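You operate a simulated robot arm through the tools that you are given. There is no shell and no other tool. Be economical: measure what you need, move in short steps, check, and stop when the job is done.

Carry out the task below with a simulated two-armed robot. There is one attempt and no reset: what you move stays moved.

Task
Soap the air joint and tighten its nut till the bubbles stop.
Fine: open the blue tap first; yellow scrubber, soap block; look for bubbles before the nut; scrubber back in the wash tray; blue tap shut after the nut; leave the other taps. A coat counts when it lies all over at full strength: go over it till it gets no stronger.

It is judged by the outcome, as a careful person would: the job done as asked, and still so three seconds after it is handed in. It fails if anything else is knocked over, pushed out of place, dropped, spilled or broken.

Robot
Two 7-joint arms with fingered hands on one trunk that stands fixed in place. Base frame: the origin is at the foot of the trunk, x ahead of it, y to its left, z up. Units: m, rad, N and s.
The left shoulder is at [0.019, 0.173, 1.275], the right one opposite. With the tool pointing down near the work surface each hand reaches from about 0.1 to 0.68 m from the base axis, measured 20 degrees to its own side. Payload 3.5 kg a hand.
Tool frame (each hand has its own): the origin (TCP) lies between the finger pads and is the grasp point; the fingertips stand 0.025 m ahead of it; z points along the fingers, y is the line along which they close. Largest opening 0.088 m; the body of the gripper starts 0.029 m behind the TCP. The gripper is a hand of 3 fingers: y runs from the thumb to the fingers, the wrist lies at [-0.013, -0.097, -0.162] in the tool frame, and closing takes about 1.5 s.
Orientation is told as [roll, pitch, yaw] about the base's x, y, z axes, in that order, counted from this pose: with the fingers straight down and the wrist toward the robot, the tool's x, y and z point along [0, 1, 0], [1, 0, 0] and [0, 0, -1] of the base frame.

Tools
- The arms move only by the tool jog_arm. It takes "left_increments", "right_increments" or both (then of equal length, played together; a hand with none holds still); each is a list of rows, each a list of 6 numbers: the shift along the base's x, y, z in m, then the turn, a rotation vector about the base's x, y, z in rad. In form: [[x, y, z, ax, ay, az], ...]. A call has 1 to 12 rows; each row is the pose to reach, as a shift and turn from the pose commanded when the call began. "left_fingers" and "right_fingers" are, for a hand that has rows, the closure in counts, from 0 (fully open) to 255 (shut), set as the call begins (left out, the last holds). A row lasts 0.2 s, in which the tool goes at most 0.05 m and 0.15 rad; a call with a longer step from one row to the next is refused whole, and so is a gripper value outside its range. A pose out of reach is approached as far as the arm can. The call stops where the force on the tool passes 80 N (or 10 N more than at its start, if that is more) or the arm is blocked; 0.2 s more then pass. The fingers move at their own pace (about 0.072 m/s each) and stop on an object; they squeeze with about 23 N. The grip force told is the motor's: it shows also when the fingers shut on nothing. Time passes only in rows, and 0.2 s behind the last, so rows that repeat a pose let the fingers close. The reply holds the time, the measured pose of the TCP, the force on the tool along the base axes, the opening and the grip force, in the units named above and with some noise, with the torque about the TCP (base axes, N m) and any sound that the robot's microphone picked up, and new pictures: "pictures" is both (left out), scene, wrist or none (wrist: the cameras of the hands that moved).
- Cameras (640 x 400 px; columns grow to the right, rows downward): "scene" is now at [0.073, 0.0422, 1.5149]; the picture's right is [0.47, -0.88, -0.01], its down [-0.47, -0.24, -0.85] and it looks along [0.74, 0.41, -0.53] (base axes); focal length 264 px, centre (320, 200). "left" rides on the left gripper at [-0.058, -0.085, -0.099] in its tool frame; the picture's right is [-0.67, -0.35, 0.66], its down [0.69, -0.63, 0.37] and it looks along [0.28, 0.69, 0.66] (tool axes); focal length 261 px, centre (320, 200). "right" rides on the right gripper at [0.058, -0.085, -0.099] in its tool frame; the picture's right is [-0.67, 0.35, -0.66], its down [-0.69, -0.63, 0.37] and it looks along [-0.29, 0.69, 0.66] (tool axes); focal length 261 px, centre (320, 200). There is no depth. A picture from a camera that has moved, and an enlarged one, comes with that camera's place and axes in the base frame and with its lens. The place of the scene camera against the robot may be out by one fixed shift of up to 0.018 m in any direction.
- slide_trunk(by): slides the trunk up (or, below 0, down) by that many m; the arms and the scene camera ride with it, the base frame stays. It gives what a move gives, with no picture.
- curl_fingers(index, middle, thumb_bend, thumb_turn, hand): sets how far each is bent, from 0 (flat) to 1 (curled in); at 0.3 the hand is open as for a grip, at 0.7 the pads meet at the TCP. One left out holds its place. A second passes; each finger stops where it meets its share of the squeeze, and holds until it gets a number again. A gripper value or a shape takes the hand back. It gives what a move gives, with no picture; readings hold the bend of each and the force on the fingers (four entries, about 0 where the hand has none), thumb and palm. thumb_turn goes from beside the hand (0) to across from the fingers (1), as for a grip.
- grasp_type(shape, hand): the hand has 3 fingers and takes this shape, open, in about a second: jaw (thumb against the fingers, like two jaws); tri (thumb and two fingers); tip (a fingertip pinch); poke (one finger out to press); point (the index stretched); flat (the hand flat); cup (the hand cupped); fist (a fist). The gripper value then closes the fingers along that shape, each until it touches; the sizes above hold for jaw. It gives what a move gives, with no picture.
- turn_head(pan, tilt): turns the head with the scene camera to pan (to the left, within 1.501 rad either way) and tilt (down, from -0.506 to 1.204), counted from straight ahead of the robot. It gives what a move gives, and a new picture of the scene camera.
- zoom(camera, box): a new picture of the part [left, top, right, bottom] of that camera's present view, enlarged. No time passes.
- finish_job(): hands the job in; it is judged then, once.

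Go step by step. Nothing tells you positions but the pictures and the camera data: compare them with the known pose of the tool, close in by small moves and look again before you grip or let go. The budget is 120 turns and 200 pictures, counting those below and the enlarged ones. Unless the task says otherwise, let go and move clear before handing in, and close with one line.

The tools are called after "Call:" as name(argument=value, ...) on one line, values as JSON. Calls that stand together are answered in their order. jog_arm: Moves the arms, as the interface text tells. Its arguments: {"type":"object","properties":{"left_increments":{"type":"array"},"left_fingers":{"type":"number"},"right_increments":{"type":"array"},"right_fingers":{"type":"number"},"pictures":{"type":"string","enum":["both","scene","wrist","none"]}},"required":[]} The other tools are called the same way: slide_trunk (by) slides the trunk up or down; grasp_type (shape, hand) gives the hand a shape; curl_fingers (index, middle, thumb_bend, thumb_turn, hand) moves the fingers one by one; turn_head (pan, tilt) turns the head that bears the scene camera; zoom (camera, box) takes an enlarged picture of a part of a camera's view; finish_job () hands the job in.

At the start:

```text
clock: 0.0
left_ee_pos: [0.3172, 0.4623, 1.3939]
left_tcp_rot: [0.001, -0.001, 0.002]
left_force: [0.0, -0.3, 0.0]
left_torque: [0.0, 0.04, 0.0]
left_gripper_width: 0.0875
left_finger_force: 0.1
left_shape: jaw
left_bend: [0.3, 0.3, 0.3, 0.98]
left_finger forces: [0.0, 0.1, 0.1, 0.0, 0.0, 0.1]
right_ee_pos: [0.4039, 0.0157, 1.3213]
right_tcp_rot: [0.0, 0.002, 0.002]
right_force: [0.5, -0.4, 0.5]
right_torque: [-0.02, -0.05, 0.01]
right_gripper_width: 0.0874
right_finger_force: 0.1
right_shape: jaw
right_bend: [0.3, 0.3, 0.3, 0.98]
right_finger forces: [0.0, 0.0, 0.1, 0.1, 0.0, 0.0]
trunk travel left (down, up): [-0.35, 0.105]
head pan, tilt: [0.49, 0.531]
```

scene: 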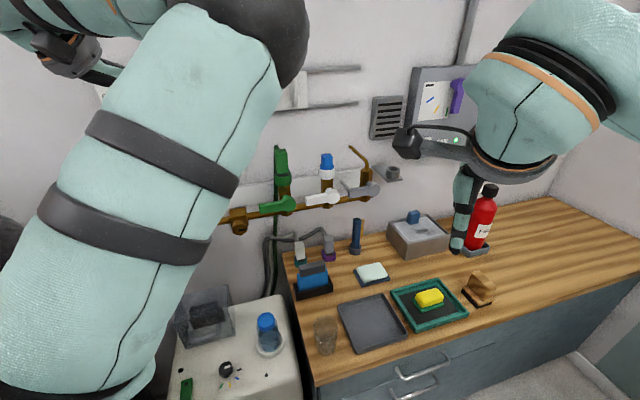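
right: 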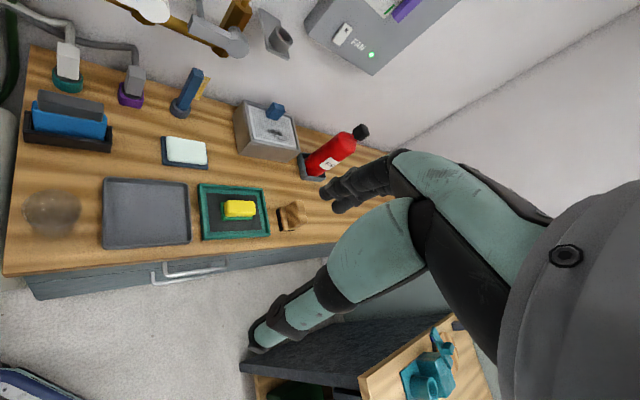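
left: 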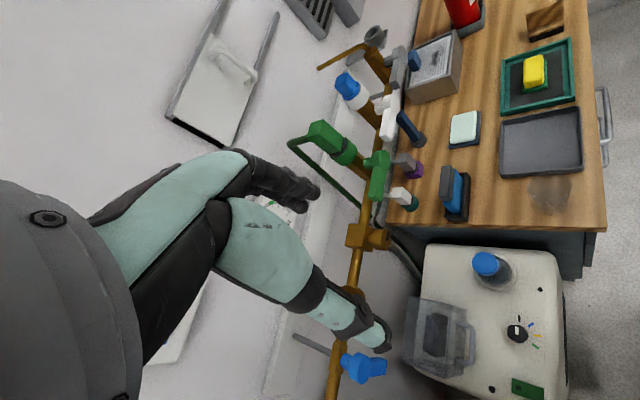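

I see a bench with a wash tray holding a yellow scrubber, a soap block, and a pipe with coloured taps; the left arm hides part of the pipe. I'll look around with the head first.

Call:
turn_head(pan=0.9, tilt=0.5)

Call:
zoom(camera="left", box=[240, 60, 480, 400])

Call:
zoom(camera="right", box=[0, 0, 320, 280])

```text
clock: 0.9
left_ee_pos: [0.3162, 0.4618, 1.3935]
left_tcp_rot: [0.002, 0.001, 0.001]
left_force: [0.5, -0.1, 0.3]
left_torque: [0.04, 0.01, 0.03]
left_gripper_width: 0.0877
left_finger_force: 0.1
left_shape: jaw
left_bend: [0.3, 0.3, 0.3, 0.98]
left_finger forces: [0.0, 0.0, 0.0, 0.0, 0.0, 0.0]
right_ee_pos: [0.403, 0.0155, 1.3206]
right_tcp_rot: [-0.002, -0.001, 0.004]
right_force: [0.1, -0.9, 0.1]
right_torque: [-0.02, 0.02, -0.02]
right_gripper_width: 0.0875
right_finger_force: 0.1
right_shape: jaw
right_bend: [0.3, 0.3, 0.3, 0.98]
right_finger forces: [0.0, 0.0, 0.0, 0.1, 0.1, 0.0]
trunk travel left (down, up): [-0.35, 0.105]
head pan, tilt: [0.901, 0.499]
camera scene: at [0.05, 0.0709, 1.5185], right [0.78, -0.62, -0.02], down [-0.32, -0.38, -0.87], along [0.53, 0.69, -0.5], focal length 264 px, centre (320, 200)
```

scene: 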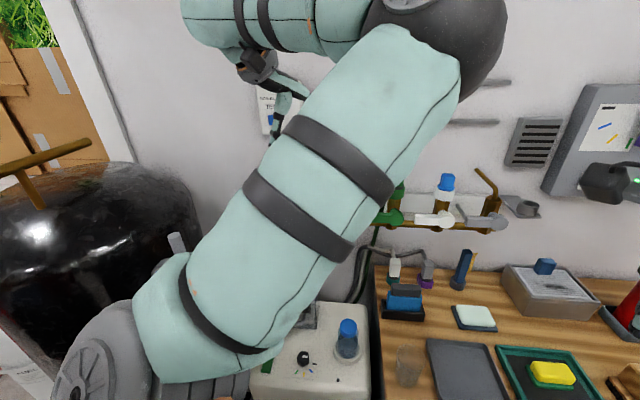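

```text
1.18 times, centred on (360, 230) of left
camera zoom: at [0.2322, 0.4026, 1.4929], right [-0.35, -0.67, -0.66], down [-0.63, 0.69, -0.37], along [0.69, 0.29, -0.66], focal length 307 px, centre (273, 165)
```

zoom: 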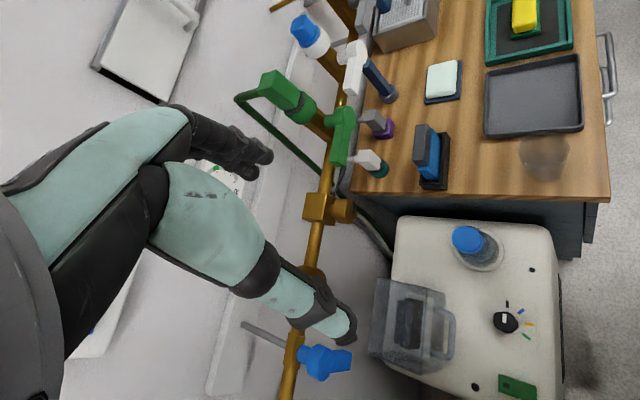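

```text
1.43 times, centred on (160, 140) of right
camera zoom: at [0.3185, 0.0734, 1.4206], right [0.35, -0.67, 0.65], down [-0.63, -0.69, -0.37], along [0.69, -0.28, -0.66], focal length 372 px, centre (549, 286)
```

zoom: 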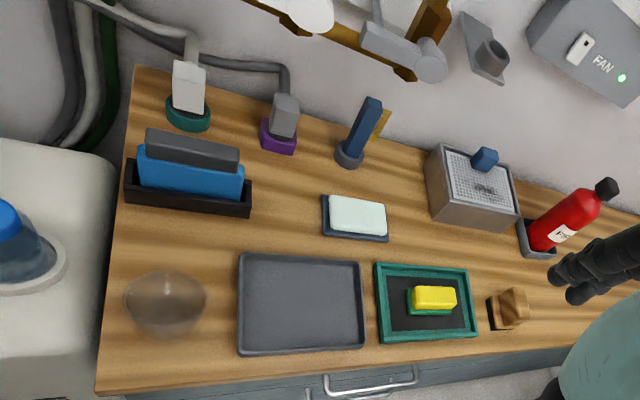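

The pipe runs diagonally along the wall with the blue tap at about (0.32, 0.65, 1.09) and the brass joint near (0.49, 0.53, 1.09). I'll lower and pull in the left arm to clear the view.

Call:
jog_arm(left_increments=[[-0.02, 0.01, -0.04, 0, 0, 0], [-0.04, 0.02, -0.08, 0, 0, 0], [-0.06, 0.03, -0.12, 0, 0, 0], [-0.08, 0.04, -0.16, 0, 0, 0], [-0.1, 0.05, -0.2, 0, 0, 0], [-0.12, 0.05, -0.24, 0, 0, 0]], pictures="both")

```text
clock: 2.3
left_ee_pos: [0.1968, 0.5111, 1.1547]
left_tcp_rot: [0.002, 0.0, 0.001]
left_force: [-0.1, 0.4, 0.3]
left_torque: [-0.02, 0.0, -0.02]
left_gripper_width: 0.0877
left_finger_force: 0.1
left_shape: jaw
left_bend: [0.3, 0.3, 0.3, 0.98]
left_finger forces: [0.0, 0.1, 0.0, 0.0, 0.0, 0.0]
right_ee_pos: [0.4037, 0.0169, 1.321]
right_tcp_rot: [-0.001, 0.002, 0.002]
right_force: [-0.6, 0.4, -0.1]
right_torque: [0.02, -0.01, -0.02]
right_gripper_width: 0.0875
right_finger_force: 0.0
right_shape: jaw
right_bend: [0.3, 0.3, 0.3, 0.98]
right_finger forces: [0.1, 0.0, 0.0, 0.1, 0.0, 0.0]
trunk travel left (down, up): [-0.35, 0.105]
head pan, tilt: [0.901, 0.499]
camera scene: at [0.0496, 0.0721, 1.5184], right [0.78, -0.62, -0.02], down [-0.32, -0.38, -0.87], along [0.53, 0.69, -0.5], focal length 264 px, centre (320, 200)
camera left: at [0.1113, 0.4536, 1.2535], right [-0.35, -0.67, -0.66], down [-0.63, 0.68, -0.37], along [0.69, 0.29, -0.66], focal length 261 px, centre (320, 200)
```

scene: 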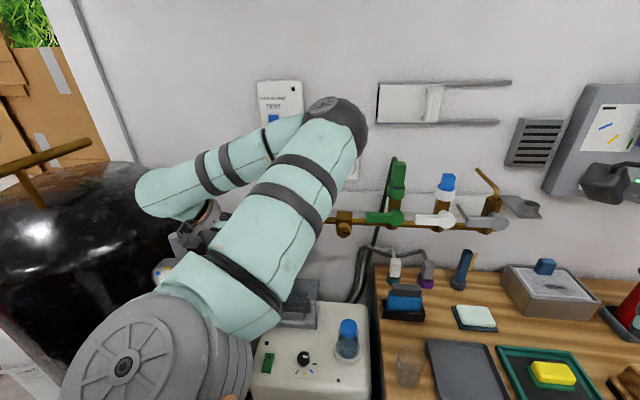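
left: 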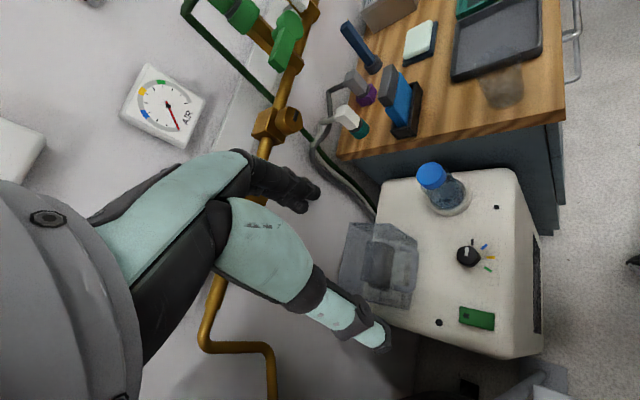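

The joint, an AIR gauge and a TEST card are now visible. I'll zoom on these.

Call:
zoom(camera="scene", box=[320, 150, 520, 275])

Call:
zoom(camera="scene", box=[220, 70, 380, 170])

Call:
zoom(camera="left", box=[120, 40, 360, 190])

Call:
zoom(camera="scene", box=[360, 240, 640, 400])

```text
3.20 times, centred on (420, 212) of scene
camera zoom: at [0.0496, 0.0721, 1.5184], right [0.78, -0.62, -0.02], down [-0.32, -0.38, -0.87], along [0.53, 0.69, -0.5], focal length 844 px, centre (0, 160)
```

zoom: 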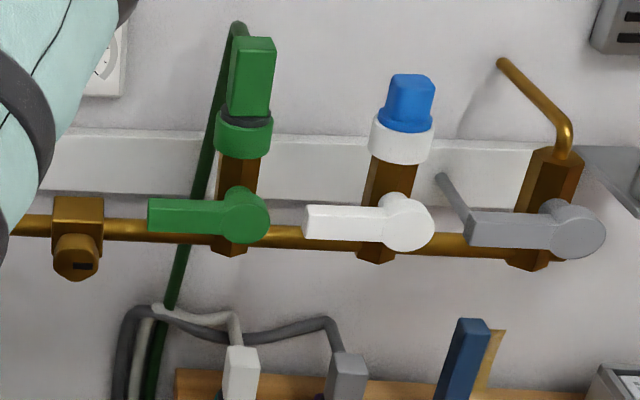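

```text
4.00 times, centred on (300, 120) of scene
camera zoom: at [0.0496, 0.0721, 1.5184], right [0.78, -0.62, -0.02], down [-0.32, -0.38, -0.87], along [0.53, 0.69, -0.5], focal length 1055 px, centre (400, 520)
```

zoom: 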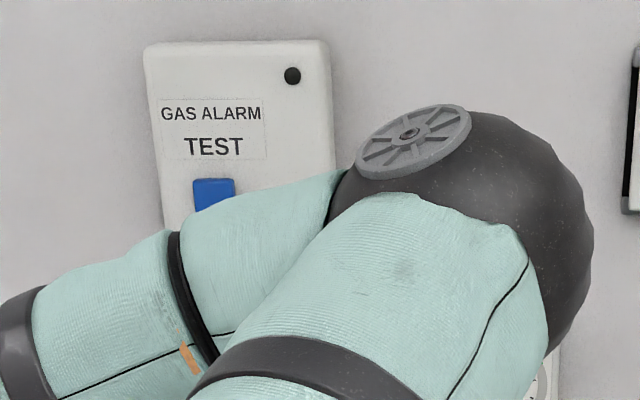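

```text
2.67 times, centred on (240, 115) of left
camera zoom: at [0.1113, 0.4536, 1.2535], right [-0.35, -0.67, -0.66], down [-0.63, 0.68, -0.37], along [0.69, 0.29, -0.66], focal length 695 px, centre (533, 427)
```

zoom: 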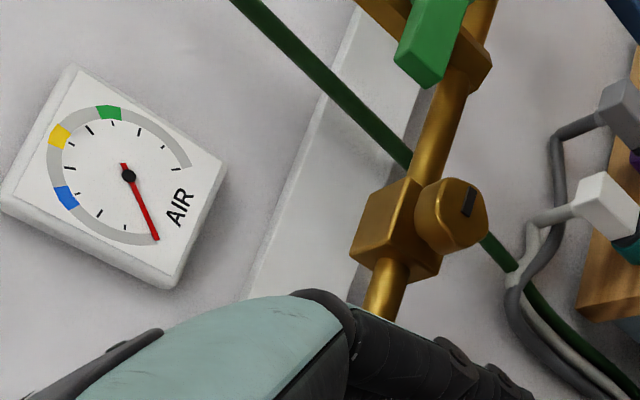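

```text
2.29 times, centred on (500, 320) of scene
camera zoom: at [0.0496, 0.0721, 1.5184], right [0.78, -0.62, -0.02], down [-0.32, -0.38, -0.87], along [0.53, 0.69, -0.5], focal length 603 px, centre (-91, -74)
```

zoom: 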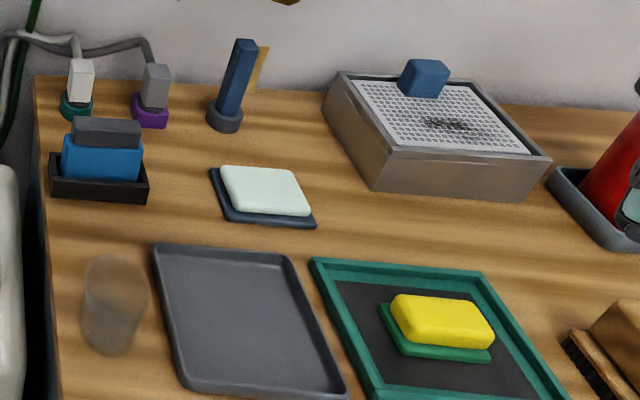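

The joint with a slotted round plug is visible, but the left part of the pipe isn't. I'll tuck the left arm inwards to uncover it.

Call:
jog_arm(left_increments=[[0, -0.045, -0.01, 0, 0, 0], [0, -0.09, -0.02, 0, 0, 0], [0, -0.135, -0.03, 0, 0, 0], [0, -0.18, -0.05, 0, 0, 0], [0, -0.22, -0.07, 0, 0, 0]], pictures="both")

```text
clock: 3.5
left_ee_pos: [0.2526, 0.4131, 1.0641]
left_tcp_rot: [0.005, -0.006, -0.013]
left_force: [0.4, -0.6, -0.4]
left_torque: [0.0, 0.03, 0.01]
left_gripper_width: 0.0879
left_finger_force: 0.0
left_shape: jaw
left_bend: [0.3, 0.3, 0.3, 0.98]
left_finger forces: [0.0, 0.0, 0.0, 0.0, 0.1, 0.0]
left hand out of reach, approached as far as the arm can: row 2, 3, 4, 5
right_ee_pos: [0.4037, 0.0157, 1.3207]
right_tcp_rot: [0.002, 0.002, 0.003]
right_force: [-0.3, 0.2, 0.0]
right_torque: [0.02, -0.01, -0.02]
right_gripper_width: 0.0874
right_finger_force: 0.0
right_shape: jaw
right_bend: [0.3, 0.3, 0.3, 0.98]
right_finger forces: [0.0, 0.0, 0.0, 0.0, 0.1, 0.1]
trunk travel left (down, up): [-0.35, 0.105]
head pan, tilt: [0.901, 0.499]
camera scene: at [0.0504, 0.0702, 1.5184], right [0.78, -0.62, -0.02], down [-0.32, -0.37, -0.87], along [0.53, 0.69, -0.49], focal length 264 px, centre (320, 200)
camera left: at [0.1661, 0.355, 1.164], right [-0.35, -0.66, -0.66], down [-0.62, 0.7, -0.37], along [0.7, 0.28, -0.65], focal length 261 px, centre (320, 200)
```

scene: 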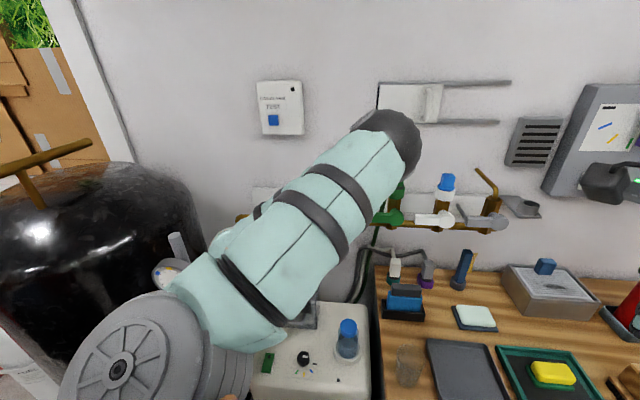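
left: 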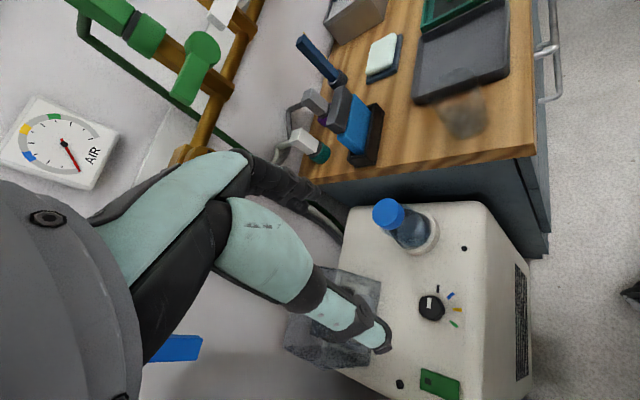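

The arm still covers the pipe's left part; I'll swing the left hand out to the far left.

Call:
jog_arm(left_increments=[[-0.03, 0.03, 0.02, 0, 0, 0], [-0.06, 0.06, 0.04, 0, 0, 0], [-0.09, 0.09, 0.07, 0, 0, 0], [-0.12, 0.12, 0.1, 0, 0, 0], [-0.14, 0.15, 0.13, 0, 0, 0], [-0.16, 0.18, 0.15, 0, 0, 0], [-0.18, 0.21, 0.17, 0, 0, 0], [-0.2, 0.24, 0.19, 0, 0, 0]], pictures="both")

```text
refused: row 3 steps farther than a row can; nothing moved
```

Call:
jog_arm(left_increments=[[-0.02, 0.03, 0.02, 0, 0, 0], [-0.04, 0.06, 0.04, 0, 0, 0], [-0.06, 0.09, 0.06, 0, 0, 0], [-0.08, 0.12, 0.09, 0, 0, 0], [-0.1, 0.15, 0.12, 0, 0, 0], [-0.13, 0.18, 0.14, 0, 0, 0], [-0.16, 0.21, 0.16, 0, 0, 0], [-0.18, 0.24, 0.19, 0, 0, 0]], pictures="both")

```text
clock: 5.3
left_ee_pos: [0.0701, 0.6548, 1.2535]
left_tcp_rot: [0.0, 0.0, 0.001]
left_force: [0.1, 0.3, 0.9]
left_torque: [-0.04, -0.03, -0.03]
left_gripper_width: 0.088
left_finger_force: 0.0
left_shape: jaw
left_bend: [0.3, 0.3, 0.3, 0.97]
left_finger forces: [0.0, 0.1, 0.1, 0.0, 0.1, 0.0]
right_ee_pos: [0.4029, 0.0162, 1.3221]
right_tcp_rot: [-0.001, 0.0, 0.002]
right_force: [-0.4, 0.2, -0.2]
right_torque: [-0.01, 0.0, 0.01]
right_gripper_width: 0.0874
right_finger_force: 0.1
right_shape: jaw
right_bend: [0.3, 0.3, 0.3, 0.98]
right_finger forces: [0.0, 0.0, 0.0, 0.0, 0.0, 0.1]
trunk travel left (down, up): [-0.35, 0.105]
head pan, tilt: [0.901, 0.499]
camera scene: at [0.0485, 0.0717, 1.5185], right [0.78, -0.62, -0.02], down [-0.32, -0.38, -0.87], along [0.53, 0.69, -0.49], focal length 264 px, centre (320, 200)
camera left: at [-0.0152, 0.5957, 1.3528], right [-0.35, -0.67, -0.66], down [-0.63, 0.68, -0.37], along [0.69, 0.29, -0.66], focal length 261 px, centre (320, 200)
```

scene: 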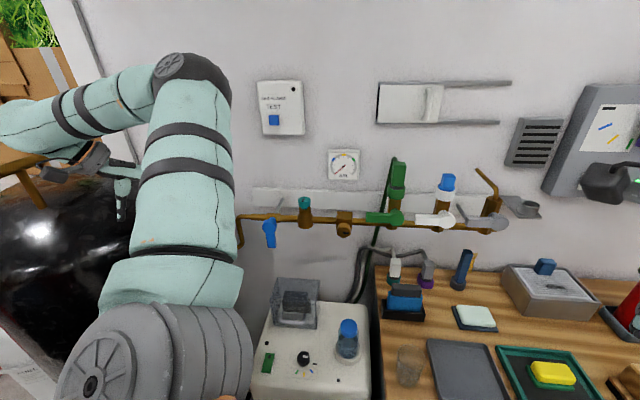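
left: 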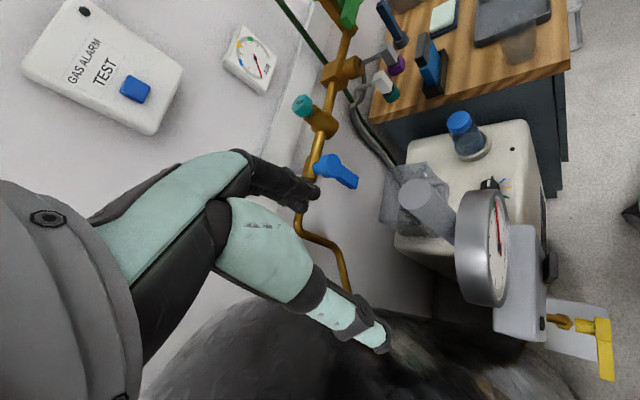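

Now the whole pipe is in view: the blue tap, a fitting with a teal cap, and the brass block with a plug. I'll zoom in.

Call:
zoom(camera="scene", box=[230, 130, 390, 260])

Call:
zoom(camera="left", box=[220, 10, 400, 210])

Call:
zoom(camera="scene", box=[245, 260, 385, 400])

```text
3.08 times, centred on (310, 195) of scene
camera zoom: at [0.0485, 0.0717, 1.5185], right [0.78, -0.62, -0.02], down [-0.32, -0.38, -0.87], along [0.53, 0.69, -0.49], focal length 811 px, centre (351, 215)
```

zoom: 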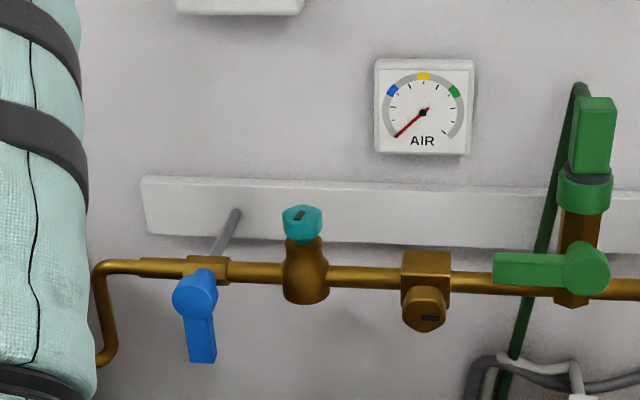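

```text
2.00 times, centred on (310, 110) of left
camera zoom: at [-0.0152, 0.5957, 1.3528], right [-0.35, -0.67, -0.66], down [-0.63, 0.68, -0.37], along [0.69, 0.29, -0.66], focal length 521 px, centre (340, 380)
```

zoom: 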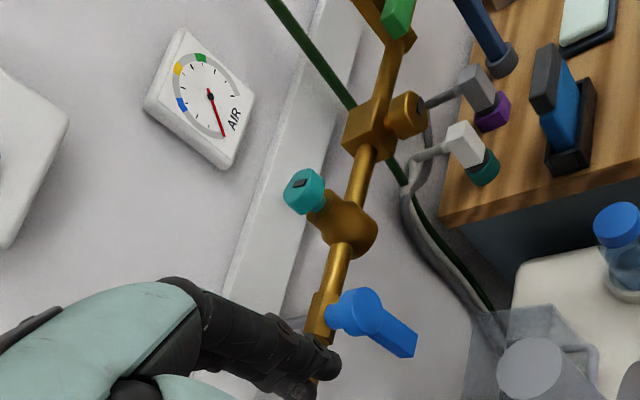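

```text
2.86 times, centred on (315, 330) of scene
camera zoom: at [0.0485, 0.0717, 1.5185], right [0.78, -0.62, -0.02], down [-0.32, -0.38, -0.87], along [0.53, 0.69, -0.49], focal length 753 px, centre (334, -171)
```

zoom: 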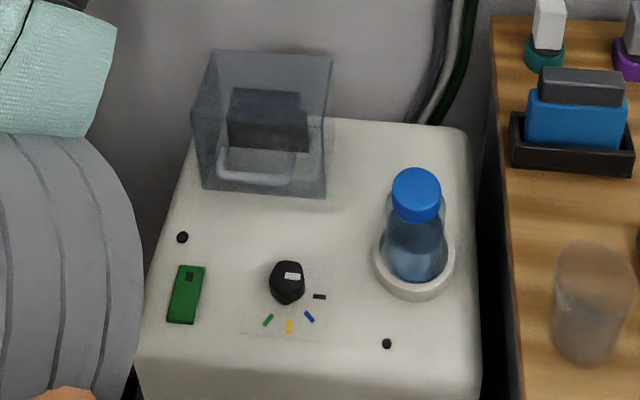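

From triangulating the scene and left cameras: blue tap boss ≈ (0.322, 0.671, 1.075) with handle hanging down to z≈1.0; brass nut ≈ (0.474, 0.516, 1.068); teal cap ≈ (0.423, 0.636, 1.13). I'll point the left hand at the wall with fingers closed as a peg, standing off left of the blue handle.

Call:
jog_arm(left_increments=[[0.012, -0.003, -0.02, 0.125, -0.047, -0.047], [0.025, -0.005, -0.04, 0.25, -0.093, -0.093], [0.037, -0.008, -0.06, 0.375, -0.14, -0.14], [0.05, -0.01, -0.08, 0.499, -0.186, -0.186], [0.062, -0.013, -0.1, 0.624, -0.233, -0.233], [0.075, -0.015, -0.12, 0.749, -0.28, -0.28], [0.087, -0.018, -0.14, 0.874, -0.326, -0.326], [0.1, -0.02, -0.16, 0.999, -0.373, -0.373], [0.112, -0.022, -0.18, 1.124, -0.419, -0.419], [0.125, -0.023, -0.2, 1.248, -0.466, -0.466], [0.137, -0.024, -0.22, 1.373, -0.512, -0.512], [0.15, -0.025, -0.238, 1.498, -0.559, -0.559]], left_fingers=255, pictures="both")

```text
clock: 6.5
left_ee_pos: [0.1292, 0.6464, 1.1667]
left_tcp_rot: [0.639, -0.147, -0.271]
left_force: [-2.2, 4.2, 40.7]
left_torque: [-1.32, 1.25, -0.2]
left_gripper_width: 0.0
left_finger_force: 23.0
left_shape: jaw
left_bend: [0.7, 0.7, 0.34, 1.0]
left_finger forces: [0.0, 0.0, 0.1, 0.1, 34.6, 0.1]
right_ee_pos: [0.4029, 0.0131, 1.3229]
right_tcp_rot: [0.002, -0.001, 0.003]
right_force: [0.0, 0.5, 0.3]
right_torque: [-0.02, 0.01, 0.01]
right_gripper_width: 0.0875
right_finger_force: 0.0
right_shape: jaw
right_bend: [0.3, 0.3, 0.3, 0.98]
right_finger forces: [0.1, 0.1, 0.0, 0.0, 0.0, 0.0]
trunk travel left (down, up): [-0.35, 0.105]
head pan, tilt: [0.901, 0.499]
stopped in row 5 (left hand): the force on the tool passed its limit at 123 N (the readings are from after the stop); the commanded pose is now the measured one
camera scene: at [0.0489, 0.0681, 1.519], right [0.78, -0.62, -0.02], down [-0.32, -0.37, -0.87], along [0.53, 0.69, -0.49], focal length 264 px, centre (320, 200)
camera left: at [0.0127, 0.5669, 1.199], right [-0.24, -0.09, -0.97], down [-0.41, 0.91, 0.02], along [0.88, 0.4, -0.25], focal length 261 px, centre (320, 200)
```

scene: 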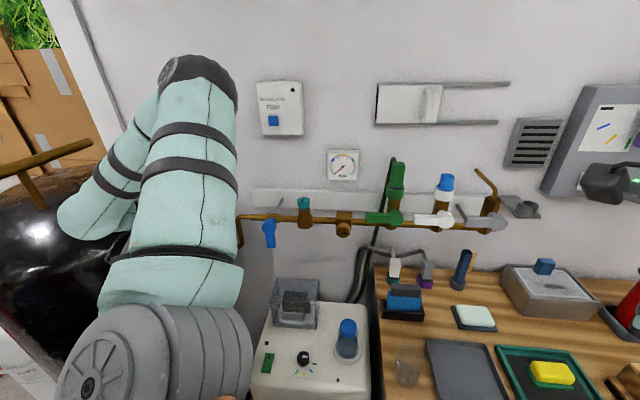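
left: 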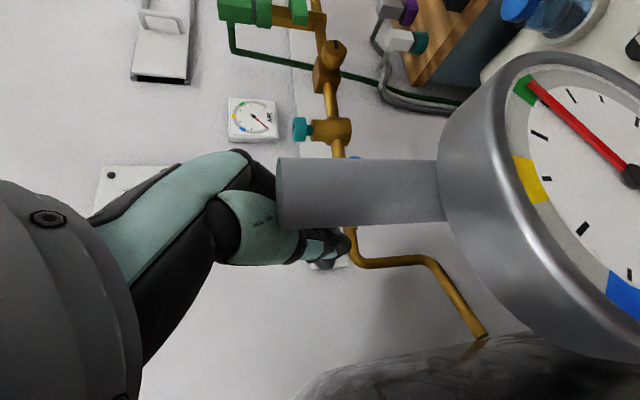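

The hand landed on a vertical tube above a tank gauge hidden behind the arm (around (0.08, 0.59, ≤1.19)). I'll lift straight up to free it and look.

Call:
jog_arm(left_increments=[[0, 0, 0.04, 0, 0, 0], [0, 0, 0.08, 0, 0, 0], [0.02, 0, 0.12, 0, 0, 0], [0.05, 0.0, 0.15, 0, 0, 0]], pictures="both")

```text
clock: 7.5
left_ee_pos: [0.1777, 0.6457, 1.3145]
left_tcp_rot: [0.631, -0.147, -0.27]
left_force: [-0.2, 0.2, -0.1]
left_torque: [-0.02, 0.01, 0.01]
left_gripper_width: 0.0
left_finger_force: 23.3
left_shape: jaw
left_bend: [0.7, 0.7, 0.34, 1.0]
left_finger forces: [0.0, 0.0, 0.1, 0.0, 0.1, 0.0]
right_ee_pos: [0.405, 0.016, 1.3215]
right_tcp_rot: [0.0, 0.003, 0.001]
right_force: [0.1, 0.0, -0.4]
right_torque: [0.0, 0.0, 0.03]
right_gripper_width: 0.0876
right_finger_force: 0.1
right_shape: jaw
right_bend: [0.3, 0.3, 0.3, 0.98]
right_finger forces: [0.0, 0.0, 0.0, 0.0, 0.0, 0.0]
trunk travel left (down, up): [-0.35, 0.105]
head pan, tilt: [0.901, 0.499]
camera scene: at [0.0519, 0.0706, 1.5184], right [0.78, -0.62, -0.03], down [-0.33, -0.38, -0.87], along [0.53, 0.69, -0.5], focal length 264 px, centre (320, 200)
camera left: at [0.0627, 0.5677, 1.3486], right [-0.25, -0.09, -0.97], down [-0.41, 0.91, 0.02], along [0.88, 0.4, -0.26], focal length 261 px, centre (320, 200)
```

scene: 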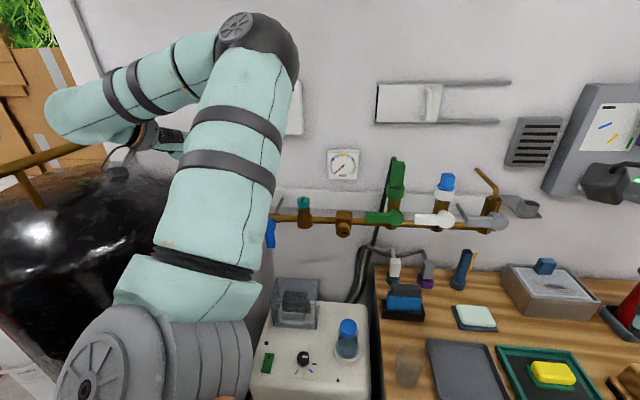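
left: 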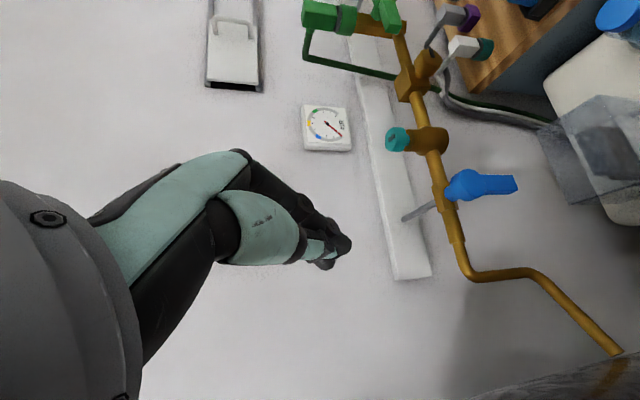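

Clear again, and nothing seems displaced. That tube stands where the wrist would go, so I'll use the opposite roll (wrist to the right of the hand), turning high up in free space first.

Call:
jog_arm(left_increments=[[0.005, -0.003, 0, -0.0655, -0.1099, 0.06], [0.01, -0.006, 0, -0.131, -0.22, 0.12], [0.015, -0.009, 0, -0.1966, -0.33, 0.18], [0.02, -0.012, 0, -0.262, -0.4395, 0.24], [0.025, -0.015, 0, -0.3277, -0.5494, 0.3], [0.03, -0.018, 0, -0.3932, -0.659, 0.3603], [0.035, -0.021, 0, -0.4588, -0.769, 0.42], [0.04, -0.024, 0, -0.5243, -0.879, 0.48], [0.045, -0.027, 0, -0.59, -0.989, 0.54], [0.05, -0.03, 0, -0.6555, -1.0987, 0.6]], pictures="scene")

```text
clock: 9.7
left_ee_pos: [0.2293, 0.6163, 1.313]
left_tcp_rot: [-0.604, -0.949, 1.192]
left_force: [-0.6, -0.2, -0.8]
left_torque: [-0.01, 0.03, 0.01]
left_gripper_width: 0.0
left_finger_force: 23.4
left_shape: jaw
left_bend: [0.7, 0.7, 0.34, 1.0]
left_finger forces: [0.0, 0.1, 0.1, 0.0, 0.0, 0.1]
right_ee_pos: [0.4046, 0.0157, 1.3195]
right_tcp_rot: [0.0, 0.002, 0.003]
right_force: [0.1, -0.2, 0.2]
right_torque: [0.04, -0.01, 0.0]
right_gripper_width: 0.0875
right_finger_force: 0.1
right_shape: jaw
right_bend: [0.3, 0.3, 0.3, 0.98]
right_finger forces: [0.0, 0.1, 0.1, 0.0, 0.0, 0.1]
trunk travel left (down, up): [-0.35, 0.105]
head pan, tilt: [0.901, 0.499]
camera scene: at [0.0504, 0.0705, 1.5185], right [0.78, -0.62, -0.02], down [-0.32, -0.38, -0.87], along [0.53, 0.69, -0.5], focal length 264 px, centre (320, 200)
```

scene: 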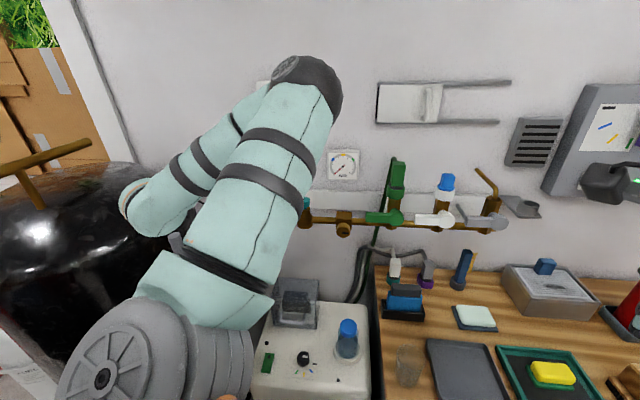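

Call:
jog_arm(left_increments=[[0.0, 0, 0, -0.0655, -0.1099, 0.06], [0.0, 0, 0, -0.131, -0.22, 0.12], [0, 0, 0, -0.1966, -0.33, 0.18], [0, 0, 0, -0.262, -0.4395, 0.24], [0, 0, 0, -0.3277, -0.5494, 0.3], [0, 0, 0, -0.3932, -0.659, 0.3603], [0, 0, 0, -0.4588, -0.769, 0.42], [0, 0, 0, -0.5243, -0.879, 0.48], [0, 0, 0, -0.59, -0.989, 0.54], [0, 0, 0, -0.6555, -1.0987, 0.6]], pictures="both")

```text
clock: 11.9
left_ee_pos: [0.2339, 0.603, 1.2636]
left_tcp_rot: [-1.593, 0.01, 2.417]
left_force: [-0.3, -0.6, 0.3]
left_torque: [0.05, 0.0, 0.0]
left_gripper_width: 0.0
left_finger_force: 23.0
left_shape: jaw
left_bend: [0.7, 0.7, 0.34, 1.0]
left_finger forces: [0.1, 0.1, 0.0, 0.0, 0.0, 0.0]
left hand out of reach, approached as far as the arm can: row 9, 10
right_ee_pos: [0.4057, 0.0166, 1.3214]
right_tcp_rot: [0.001, 0.004, 0.001]
right_force: [0.6, -0.9, 0.3]
right_torque: [-0.02, 0.02, -0.02]
right_gripper_width: 0.0877
right_finger_force: 0.1
right_shape: jaw
right_bend: [0.3, 0.3, 0.3, 0.98]
right_finger forces: [0.0, 0.0, 0.0, 0.0, 0.0, 0.0]
trunk travel left (down, up): [-0.35, 0.105]
head pan, tilt: [0.901, 0.499]
camera scene: at [0.0519, 0.0715, 1.5183], right [0.78, -0.62, -0.02], down [-0.33, -0.38, -0.87], along [0.53, 0.69, -0.5], focal length 264 px, centre (320, 200)
camera left: at [0.2301, 0.4721, 1.3209], right [0.68, 0.25, 0.69], down [0.73, -0.14, -0.67], along [-0.08, 0.96, -0.28], focal length 261 px, centre (320, 200)
```

scene: 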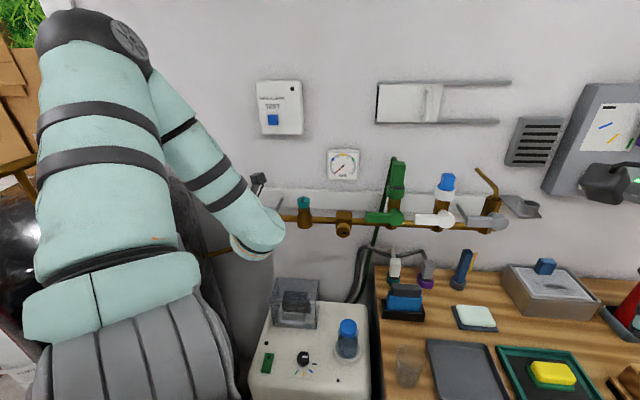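
left: 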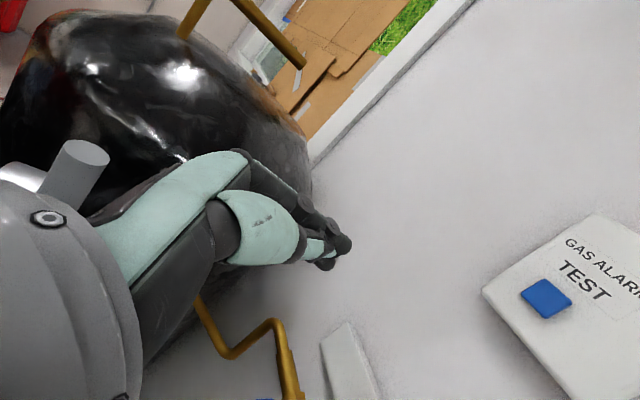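

The orientation is right and the arm now stands clear of the pipe view. I'll lower the hand step by step.

Call:
jog_arm(left_increments=[[0, 0, -0.04, 0, 0, 0], [0, 0, -0.08, 0, 0, 0], [0, 0, -0.12, 0, 0, 0], [0, 0, -0.16, 0, 0, 0], [0, 0, -0.2, 0, 0, 0]], pictures="both")

```text
clock: 13.1
left_ee_pos: [0.2293, 0.6045, 1.0642]
left_tcp_rot: [-1.586, 0.016, 2.417]
left_force: [-0.9, -0.2, 0.2]
left_torque: [0.0, -0.02, 0.03]
left_gripper_width: 0.0001
left_finger_force: 23.3
left_shape: jaw
left_bend: [0.7, 0.7, 0.34, 1.0]
left_finger forces: [0.0, 0.1, 0.0, 0.0, 0.0, 0.1]
right_ee_pos: [0.4045, 0.0167, 1.3198]
right_tcp_rot: [0.001, 0.002, 0.001]
right_force: [0.1, 0.2, 0.4]
right_torque: [0.02, -0.03, 0.03]
right_gripper_width: 0.0873
right_finger_force: 0.1
right_shape: jaw
right_bend: [0.3, 0.3, 0.3, 0.98]
right_finger forces: [0.0, 0.1, 0.1, 0.0, 0.1, 0.0]
trunk travel left (down, up): [-0.35, 0.105]
head pan, tilt: [0.901, 0.499]
camera scene: at [0.05, 0.0722, 1.5184], right [0.78, -0.62, -0.02], down [-0.32, -0.38, -0.87], along [0.53, 0.69, -0.5], focal length 264 px, centre (320, 200)
camera left: at [0.227, 0.4737, 1.1217], right [0.68, 0.26, 0.68], down [0.73, -0.14, -0.67], along [-0.08, 0.96, -0.29], focal length 261 px, centre (320, 200)
```

scene: 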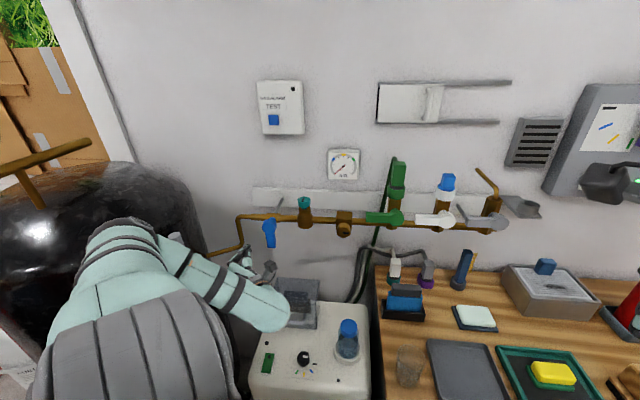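
left: 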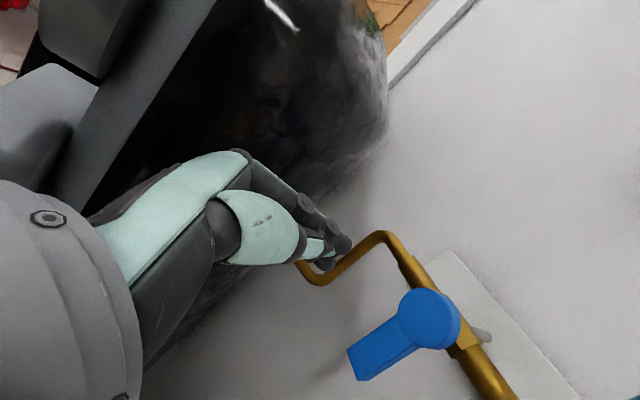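

The blue handle hangs at about (0.325, 0.66), just right of the fingertips. I'll lower to z≈1.02 and advance the peg to the left side of the handle.

Call:
jog_arm(left_increments=[[0, 0, -0.044, 0, 0, 0], [0.017, 0.025, -0.044, 0, 0, 0], [0.034, 0.05, -0.044, 0, 0, 0], [0.051, 0.0755, -0.044, 0, 0, 0]], pictures="both")

```text
clock: 14.1
left_ee_pos: [0.2505, 0.6607, 1.0156]
left_tcp_rot: [-1.584, 0.016, 2.414]
left_force: [0.3, 0.2, -0.7]
left_torque: [0.01, 0.0, -0.06]
left_gripper_width: 0.0
left_finger_force: 22.8
left_shape: jaw
left_bend: [0.7, 0.7, 0.35, 1.0]
left_finger forces: [0.0, 0.0, 0.0, 0.1, 0.1, 0.0]
left hand out of reach, approached as far as the arm can: row 3, 4
right_ee_pos: [0.4044, 0.0163, 1.3209]
right_tcp_rot: [0.0, 0.003, 0.002]
right_force: [0.4, 0.2, -1.1]
right_torque: [-0.01, 0.0, -0.03]
right_gripper_width: 0.0876
right_finger_force: 0.1
right_shape: jaw
right_bend: [0.3, 0.3, 0.3, 0.98]
right_finger forces: [0.0, 0.0, 0.1, 0.0, 0.0, 0.0]
trunk travel left (down, up): [-0.35, 0.105]
head pan, tilt: [0.901, 0.499]
camera scene: at [0.0497, 0.0712, 1.5185], right [0.78, -0.62, -0.02], down [-0.32, -0.38, -0.87], along [0.53, 0.69, -0.5], focal length 264 px, centre (320, 200)
camera left: at [0.2475, 0.5296, 1.0738], right [0.68, 0.26, 0.68], down [0.73, -0.15, -0.67], along [-0.07, 0.96, -0.29], focal length 261 px, centre (320, 200)
```

scene: 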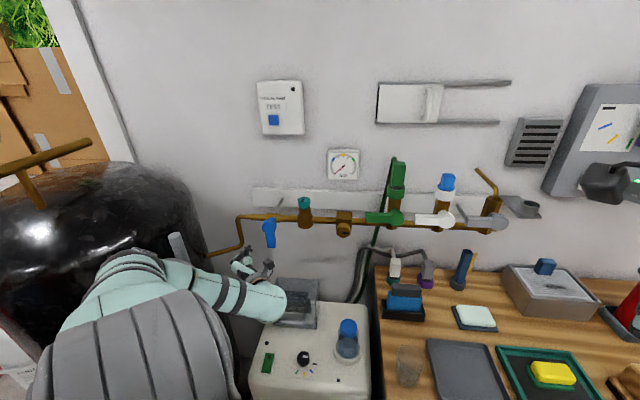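
left: 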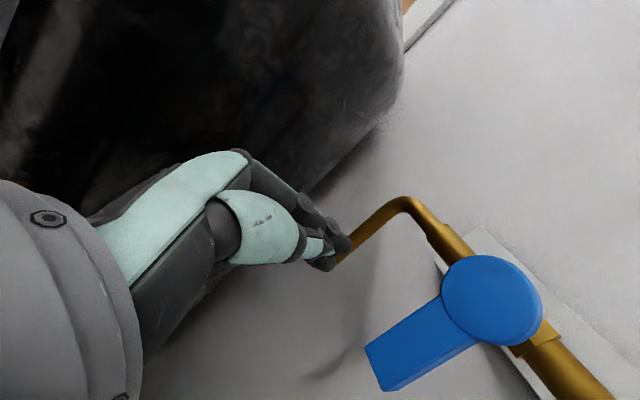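

The hand is at a joint limit there, so I'll yaw it a little clockwise, which relaxes the wrist, and continue in.

Call:
jog_arm(left_increments=[[0, 0, 0, 0, 0, -0.135], [0, 0, 0, 0, 0, -0.27], [0, 0, 0, 0, 0, -0.4], [0.008, 0.009, 0.0, 0, 0, -0.4], [0.016, 0.018, 0.0, 0, 0, -0.4], [0.024, 0.027, 0, 0, 0, -0.4]], pictures="both")

```text
clock: 15.5
left_ee_pos: [0.267, 0.6722, 1.0258]
left_tcp_rot: [-1.595, 0.01, 2.016]
left_force: [-0.9, -0.3, 0.0]
left_torque: [-0.02, 0.02, 0.0]
left_gripper_width: 0.0
left_finger_force: 23.0
left_shape: jaw
left_bend: [0.7, 0.7, 0.35, 1.0]
left_finger forces: [0.0, 0.1, 0.0, 0.1, 0.0, 0.0]
right_ee_pos: [0.3931, -0.0036, 1.3248]
right_tcp_rot: [0.015, -0.009, 0.001]
right_force: [0.5, 0.1, -0.2]
right_torque: [-0.01, -0.02, 0.01]
right_gripper_width: 0.0875
right_finger_force: 0.0
right_shape: jaw
right_bend: [0.3, 0.3, 0.3, 0.98]
right_finger forces: [0.1, 0.0, 0.0, 0.0, 0.0, 0.0]
trunk travel left (down, up): [-0.35, 0.105]
head pan, tilt: [0.901, 0.499]
camera scene: at [0.037, 0.0482, 1.5198], right [0.78, -0.62, -0.03], down [-0.32, -0.36, -0.88], along [0.53, 0.7, -0.48], focal length 264 px, centre (320, 200)
camera left: at [0.2127, 0.5524, 1.0816], right [0.72, -0.03, 0.69], down [0.62, -0.41, -0.67], along [0.3, 0.91, -0.28], focal length 261 px, centre (320, 200)
```

scene: 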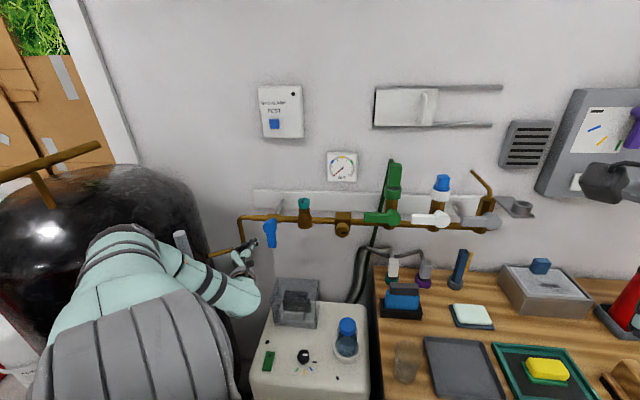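
left: 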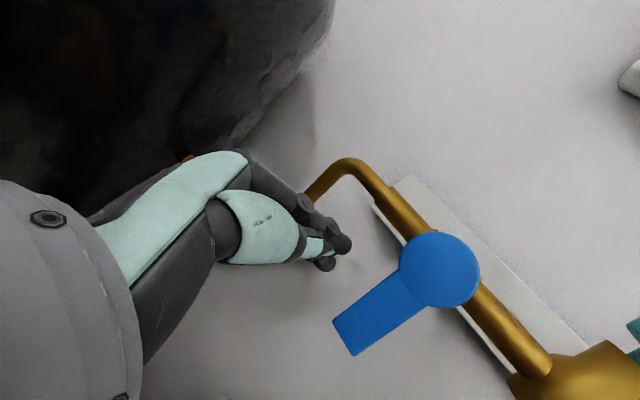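

The trunk readings shifted (right hand and head moved ~2 cm), so the left elbow must be pressing on the tank. I'll reverse that move at once and go back up.

Call:
jog_arm(left_increments=[[-0.012, -0.014, 0, 0, 0, 0], [-0.024, -0.027, 0, 0, 0, 0.1], [-0.024, -0.027, 0, 0, 0, 0.24], [-0.024, -0.027, 0, 0, 0, 0.38], [-0.034, -0.055, 0.02, 0, 0, 0.4], [-0.044, -0.08, 0.05, 0, 0, 0.4], [-0.045, -0.083, 0.09, 0, 0, 0.4], [-0.045, -0.083, 0.13, 0, 0, 0.4], [-0.045, -0.083, 0.17, 0, 0, 0.4], [-0.045, -0.083, 0.21, 0, 0, 0.4], [-0.045, -0.083, 0.24, 0, 0, 0.4]], pictures="scene")

```text
clock: 17.9
left_ee_pos: [0.2312, 0.6029, 1.2562]
left_tcp_rot: [-1.585, 0.015, 2.414]
left_force: [-0.2, -1.3, 0.2]
left_torque: [-0.01, 0.02, 0.02]
left_gripper_width: 0.0
left_finger_force: 23.3
left_shape: jaw
left_bend: [0.7, 0.7, 0.35, 1.0]
left_finger forces: [0.0, 0.1, 0.1, 0.0, 0.0, 0.0]
right_ee_pos: [0.4037, 0.0154, 1.3207]
right_tcp_rot: [0.001, 0.002, 0.001]
right_force: [0.5, -0.2, 0.2]
right_torque: [0.03, 0.0, -0.02]
right_gripper_width: 0.0878
right_finger_force: 0.0
right_shape: jaw
right_bend: [0.3, 0.3, 0.3, 0.98]
right_finger forces: [0.0, 0.0, 0.0, 0.0, 0.1, 0.0]
trunk travel left (down, up): [-0.35, 0.105]
head pan, tilt: [0.901, 0.499]
camera scene: at [0.0502, 0.0693, 1.5186], right [0.78, -0.62, -0.02], down [-0.32, -0.37, -0.87], along [0.53, 0.69, -0.49], focal length 264 px, centre (320, 200)
```

scene: 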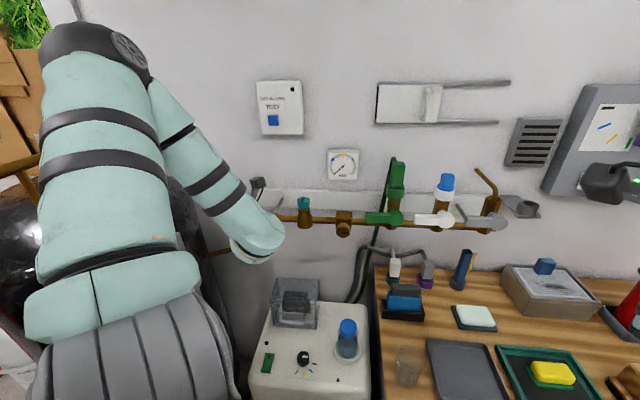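

Restored, nothing displaced. Now I'll reorient up here to a down-and-forward pointing hand (wrist behind and slightly above) that keeps the elbow up, away from the tank.

Call:
jog_arm(left_increments=[[0.003, 0, 0, 0.0196, 0.1417, -0.0177], [0.006, 0, 0, 0.0392, 0.2835, -0.0355], [0.009, 0, 0, 0.0588, 0.4252, -0.0532], [0.012, 0, 0, 0.0784, 0.5669, -0.0709], [0.015, 0, 0, 0.098, 0.7086, -0.0886], [0.018, 0, 0, 0.1175, 0.8504, -0.1064], [0.021, 0, 0, 0.1371, 0.9921, -0.1241], [0.024, 0, 0, 0.1567, 1.1338, -0.1418], [0.027, 0, 0, 0.1763, 1.2755, -0.1595], [0.03, 0, 0, 0.1959, 1.4173, -0.1773], [0.03, 0, 0, 0.2155, 1.559, -0.195]], pictures="both")

```text
clock: 20.3
left_ee_pos: [0.2539, 0.5989, 1.2224]
left_tcp_rot: [-0.031, -0.867, 1.328]
left_force: [0.5, -0.2, -0.3]
left_torque: [0.03, 0.0, -0.01]
left_gripper_width: 0.0
left_finger_force: 22.4
left_shape: jaw
left_bend: [0.7, 0.7, 0.35, 1.0]
left_finger forces: [0.1, 0.0, 0.0, 0.0, 0.0, 0.1]
left hand out of reach, approached as far as the arm can: row 7, 8, 9, 10, 11
right_ee_pos: [0.4041, 0.0156, 1.321]
right_tcp_rot: [0.001, 0.003, 0.002]
right_force: [-0.1, 0.9, -0.5]
right_torque: [0.0, 0.05, -0.02]
right_gripper_width: 0.0877
right_finger_force: 0.0
right_shape: jaw
right_bend: [0.3, 0.3, 0.3, 0.98]
right_finger forces: [0.0, 0.0, 0.1, 0.0, 0.0, 0.0]
trunk travel left (down, up): [-0.35, 0.105]
head pan, tilt: [0.901, 0.499]
camera scene: at [0.0499, 0.0711, 1.5185], right [0.78, -0.62, -0.02], down [-0.32, -0.38, -0.87], along [0.53, 0.69, -0.5], focal length 264 px, centre (320, 200)
camera left: at [0.2767, 0.4573, 1.223], right [0.73, 0.08, -0.68], down [-0.68, 0.05, -0.73], along [-0.03, 0.99, 0.1], focal length 261 px, centre (320, 200)
```

scene: 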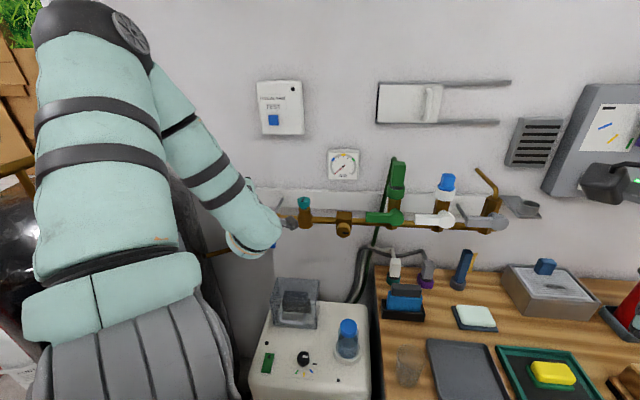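
left: 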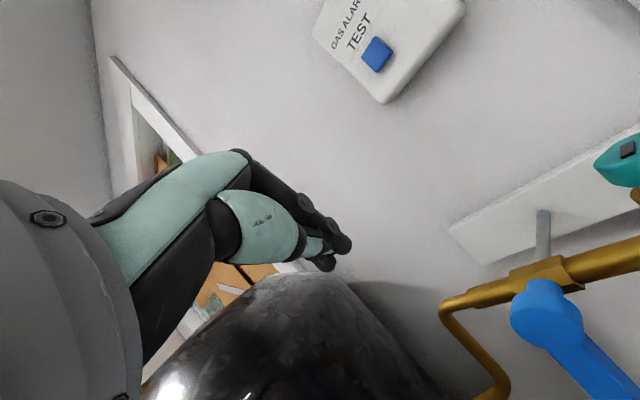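

Good pose, with the elbow high. Lowering the trunk by 0.2 m keeps this arm shape and brings the hand to the handle's height.

Call:
slide_trunk(by=-0.2)

Call:
turn_head(pan=1.0, tilt=0.35)

Call:
zoom(camera="left", box=[0, 0, 640, 400])

```text
clock: 22.4
left_ee_pos: [0.3007, 0.599, 0.9566]
left_tcp_rot: [0.263, -0.793, 1.113]
left_force: [0.0, 0.1, 0.5]
left_torque: [0.04, 0.03, -0.02]
left_gripper_width: 0.0001
left_finger_force: 23.1
left_shape: jaw
left_bend: [0.7, 0.7, 0.35, 1.0]
left_finger forces: [0.0, 0.0, 0.1, 0.0, 0.1, 0.0]
right_ee_pos: [0.4039, 0.0166, 1.1213]
right_tcp_rot: [0.0, 0.001, 0.001]
right_force: [0.2, 0.1, 0.6]
right_torque: [-0.01, 0.0, 0.0]
right_gripper_width: 0.0877
right_finger_force: 0.0
right_shape: jaw
right_bend: [0.3, 0.3, 0.3, 0.98]
right_finger forces: [0.0, 0.0, 0.0, 0.0, 0.1, 0.0]
trunk travel left (down, up): [-0.15, 0.305]
head pan, tilt: [0.901, 0.499]
```

```text
clock: 23.1
left_ee_pos: [0.3015, 0.5986, 0.9581]
left_tcp_rot: [0.262, -0.793, 1.11]
left_force: [0.6, -0.8, -1.4]
left_torque: [-0.01, -0.01, 0.0]
left_gripper_width: 0.0
left_finger_force: 22.8
left_shape: jaw
left_bend: [0.7, 0.7, 0.35, 1.0]
left_finger forces: [0.1, 0.0, 0.1, 0.1, 0.0, 0.0]
right_ee_pos: [0.4036, 0.0156, 1.1207]
right_tcp_rot: [0.0, 0.003, 0.001]
right_force: [0.2, 0.4, -0.4]
right_torque: [0.0, 0.02, 0.02]
right_gripper_width: 0.0874
right_finger_force: 0.0
right_shape: jaw
right_bend: [0.3, 0.3, 0.3, 0.98]
right_finger forces: [0.1, 0.0, 0.0, 0.0, 0.0, 0.1]
trunk travel left (down, up): [-0.15, 0.305]
head pan, tilt: [1.0, 0.351]
camera scene: at [0.1593, 0.0781, 1.3021], right [0.82, -0.54, -0.2], down [-0.41, -0.29, -0.87], along [0.41, 0.79, -0.46], focal length 264 px, centre (320, 200)
```

scene: 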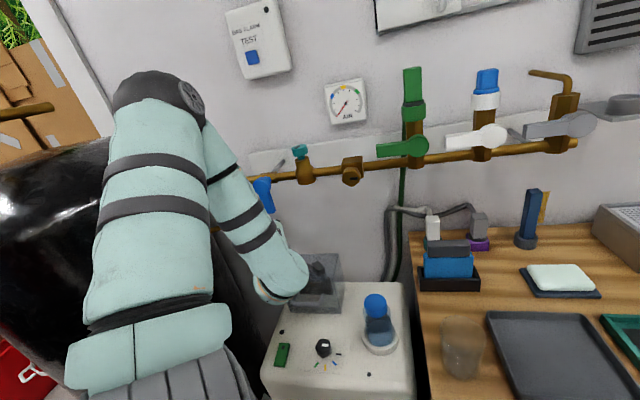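

```text
1.00 times, centred on (320, 200) of left (not enlarged: the box is as wide or as high as the picture)
camera zoom: at [0.3226, 0.4573, 0.9535], right [0.57, 0.08, -0.81], down [-0.82, 0.05, -0.57], along [-0.01, 0.99, 0.1], focal length 261 px, centre (320, 200)
```

zoom: 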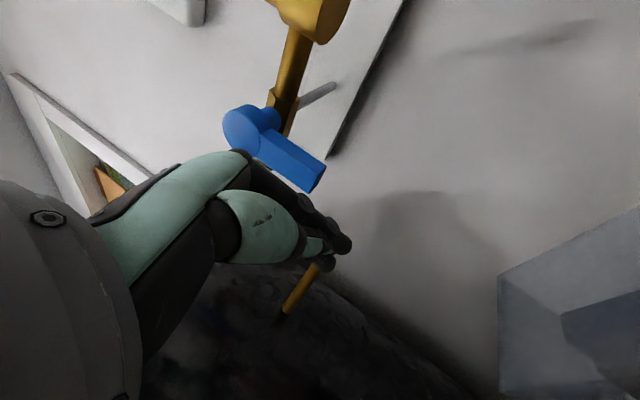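

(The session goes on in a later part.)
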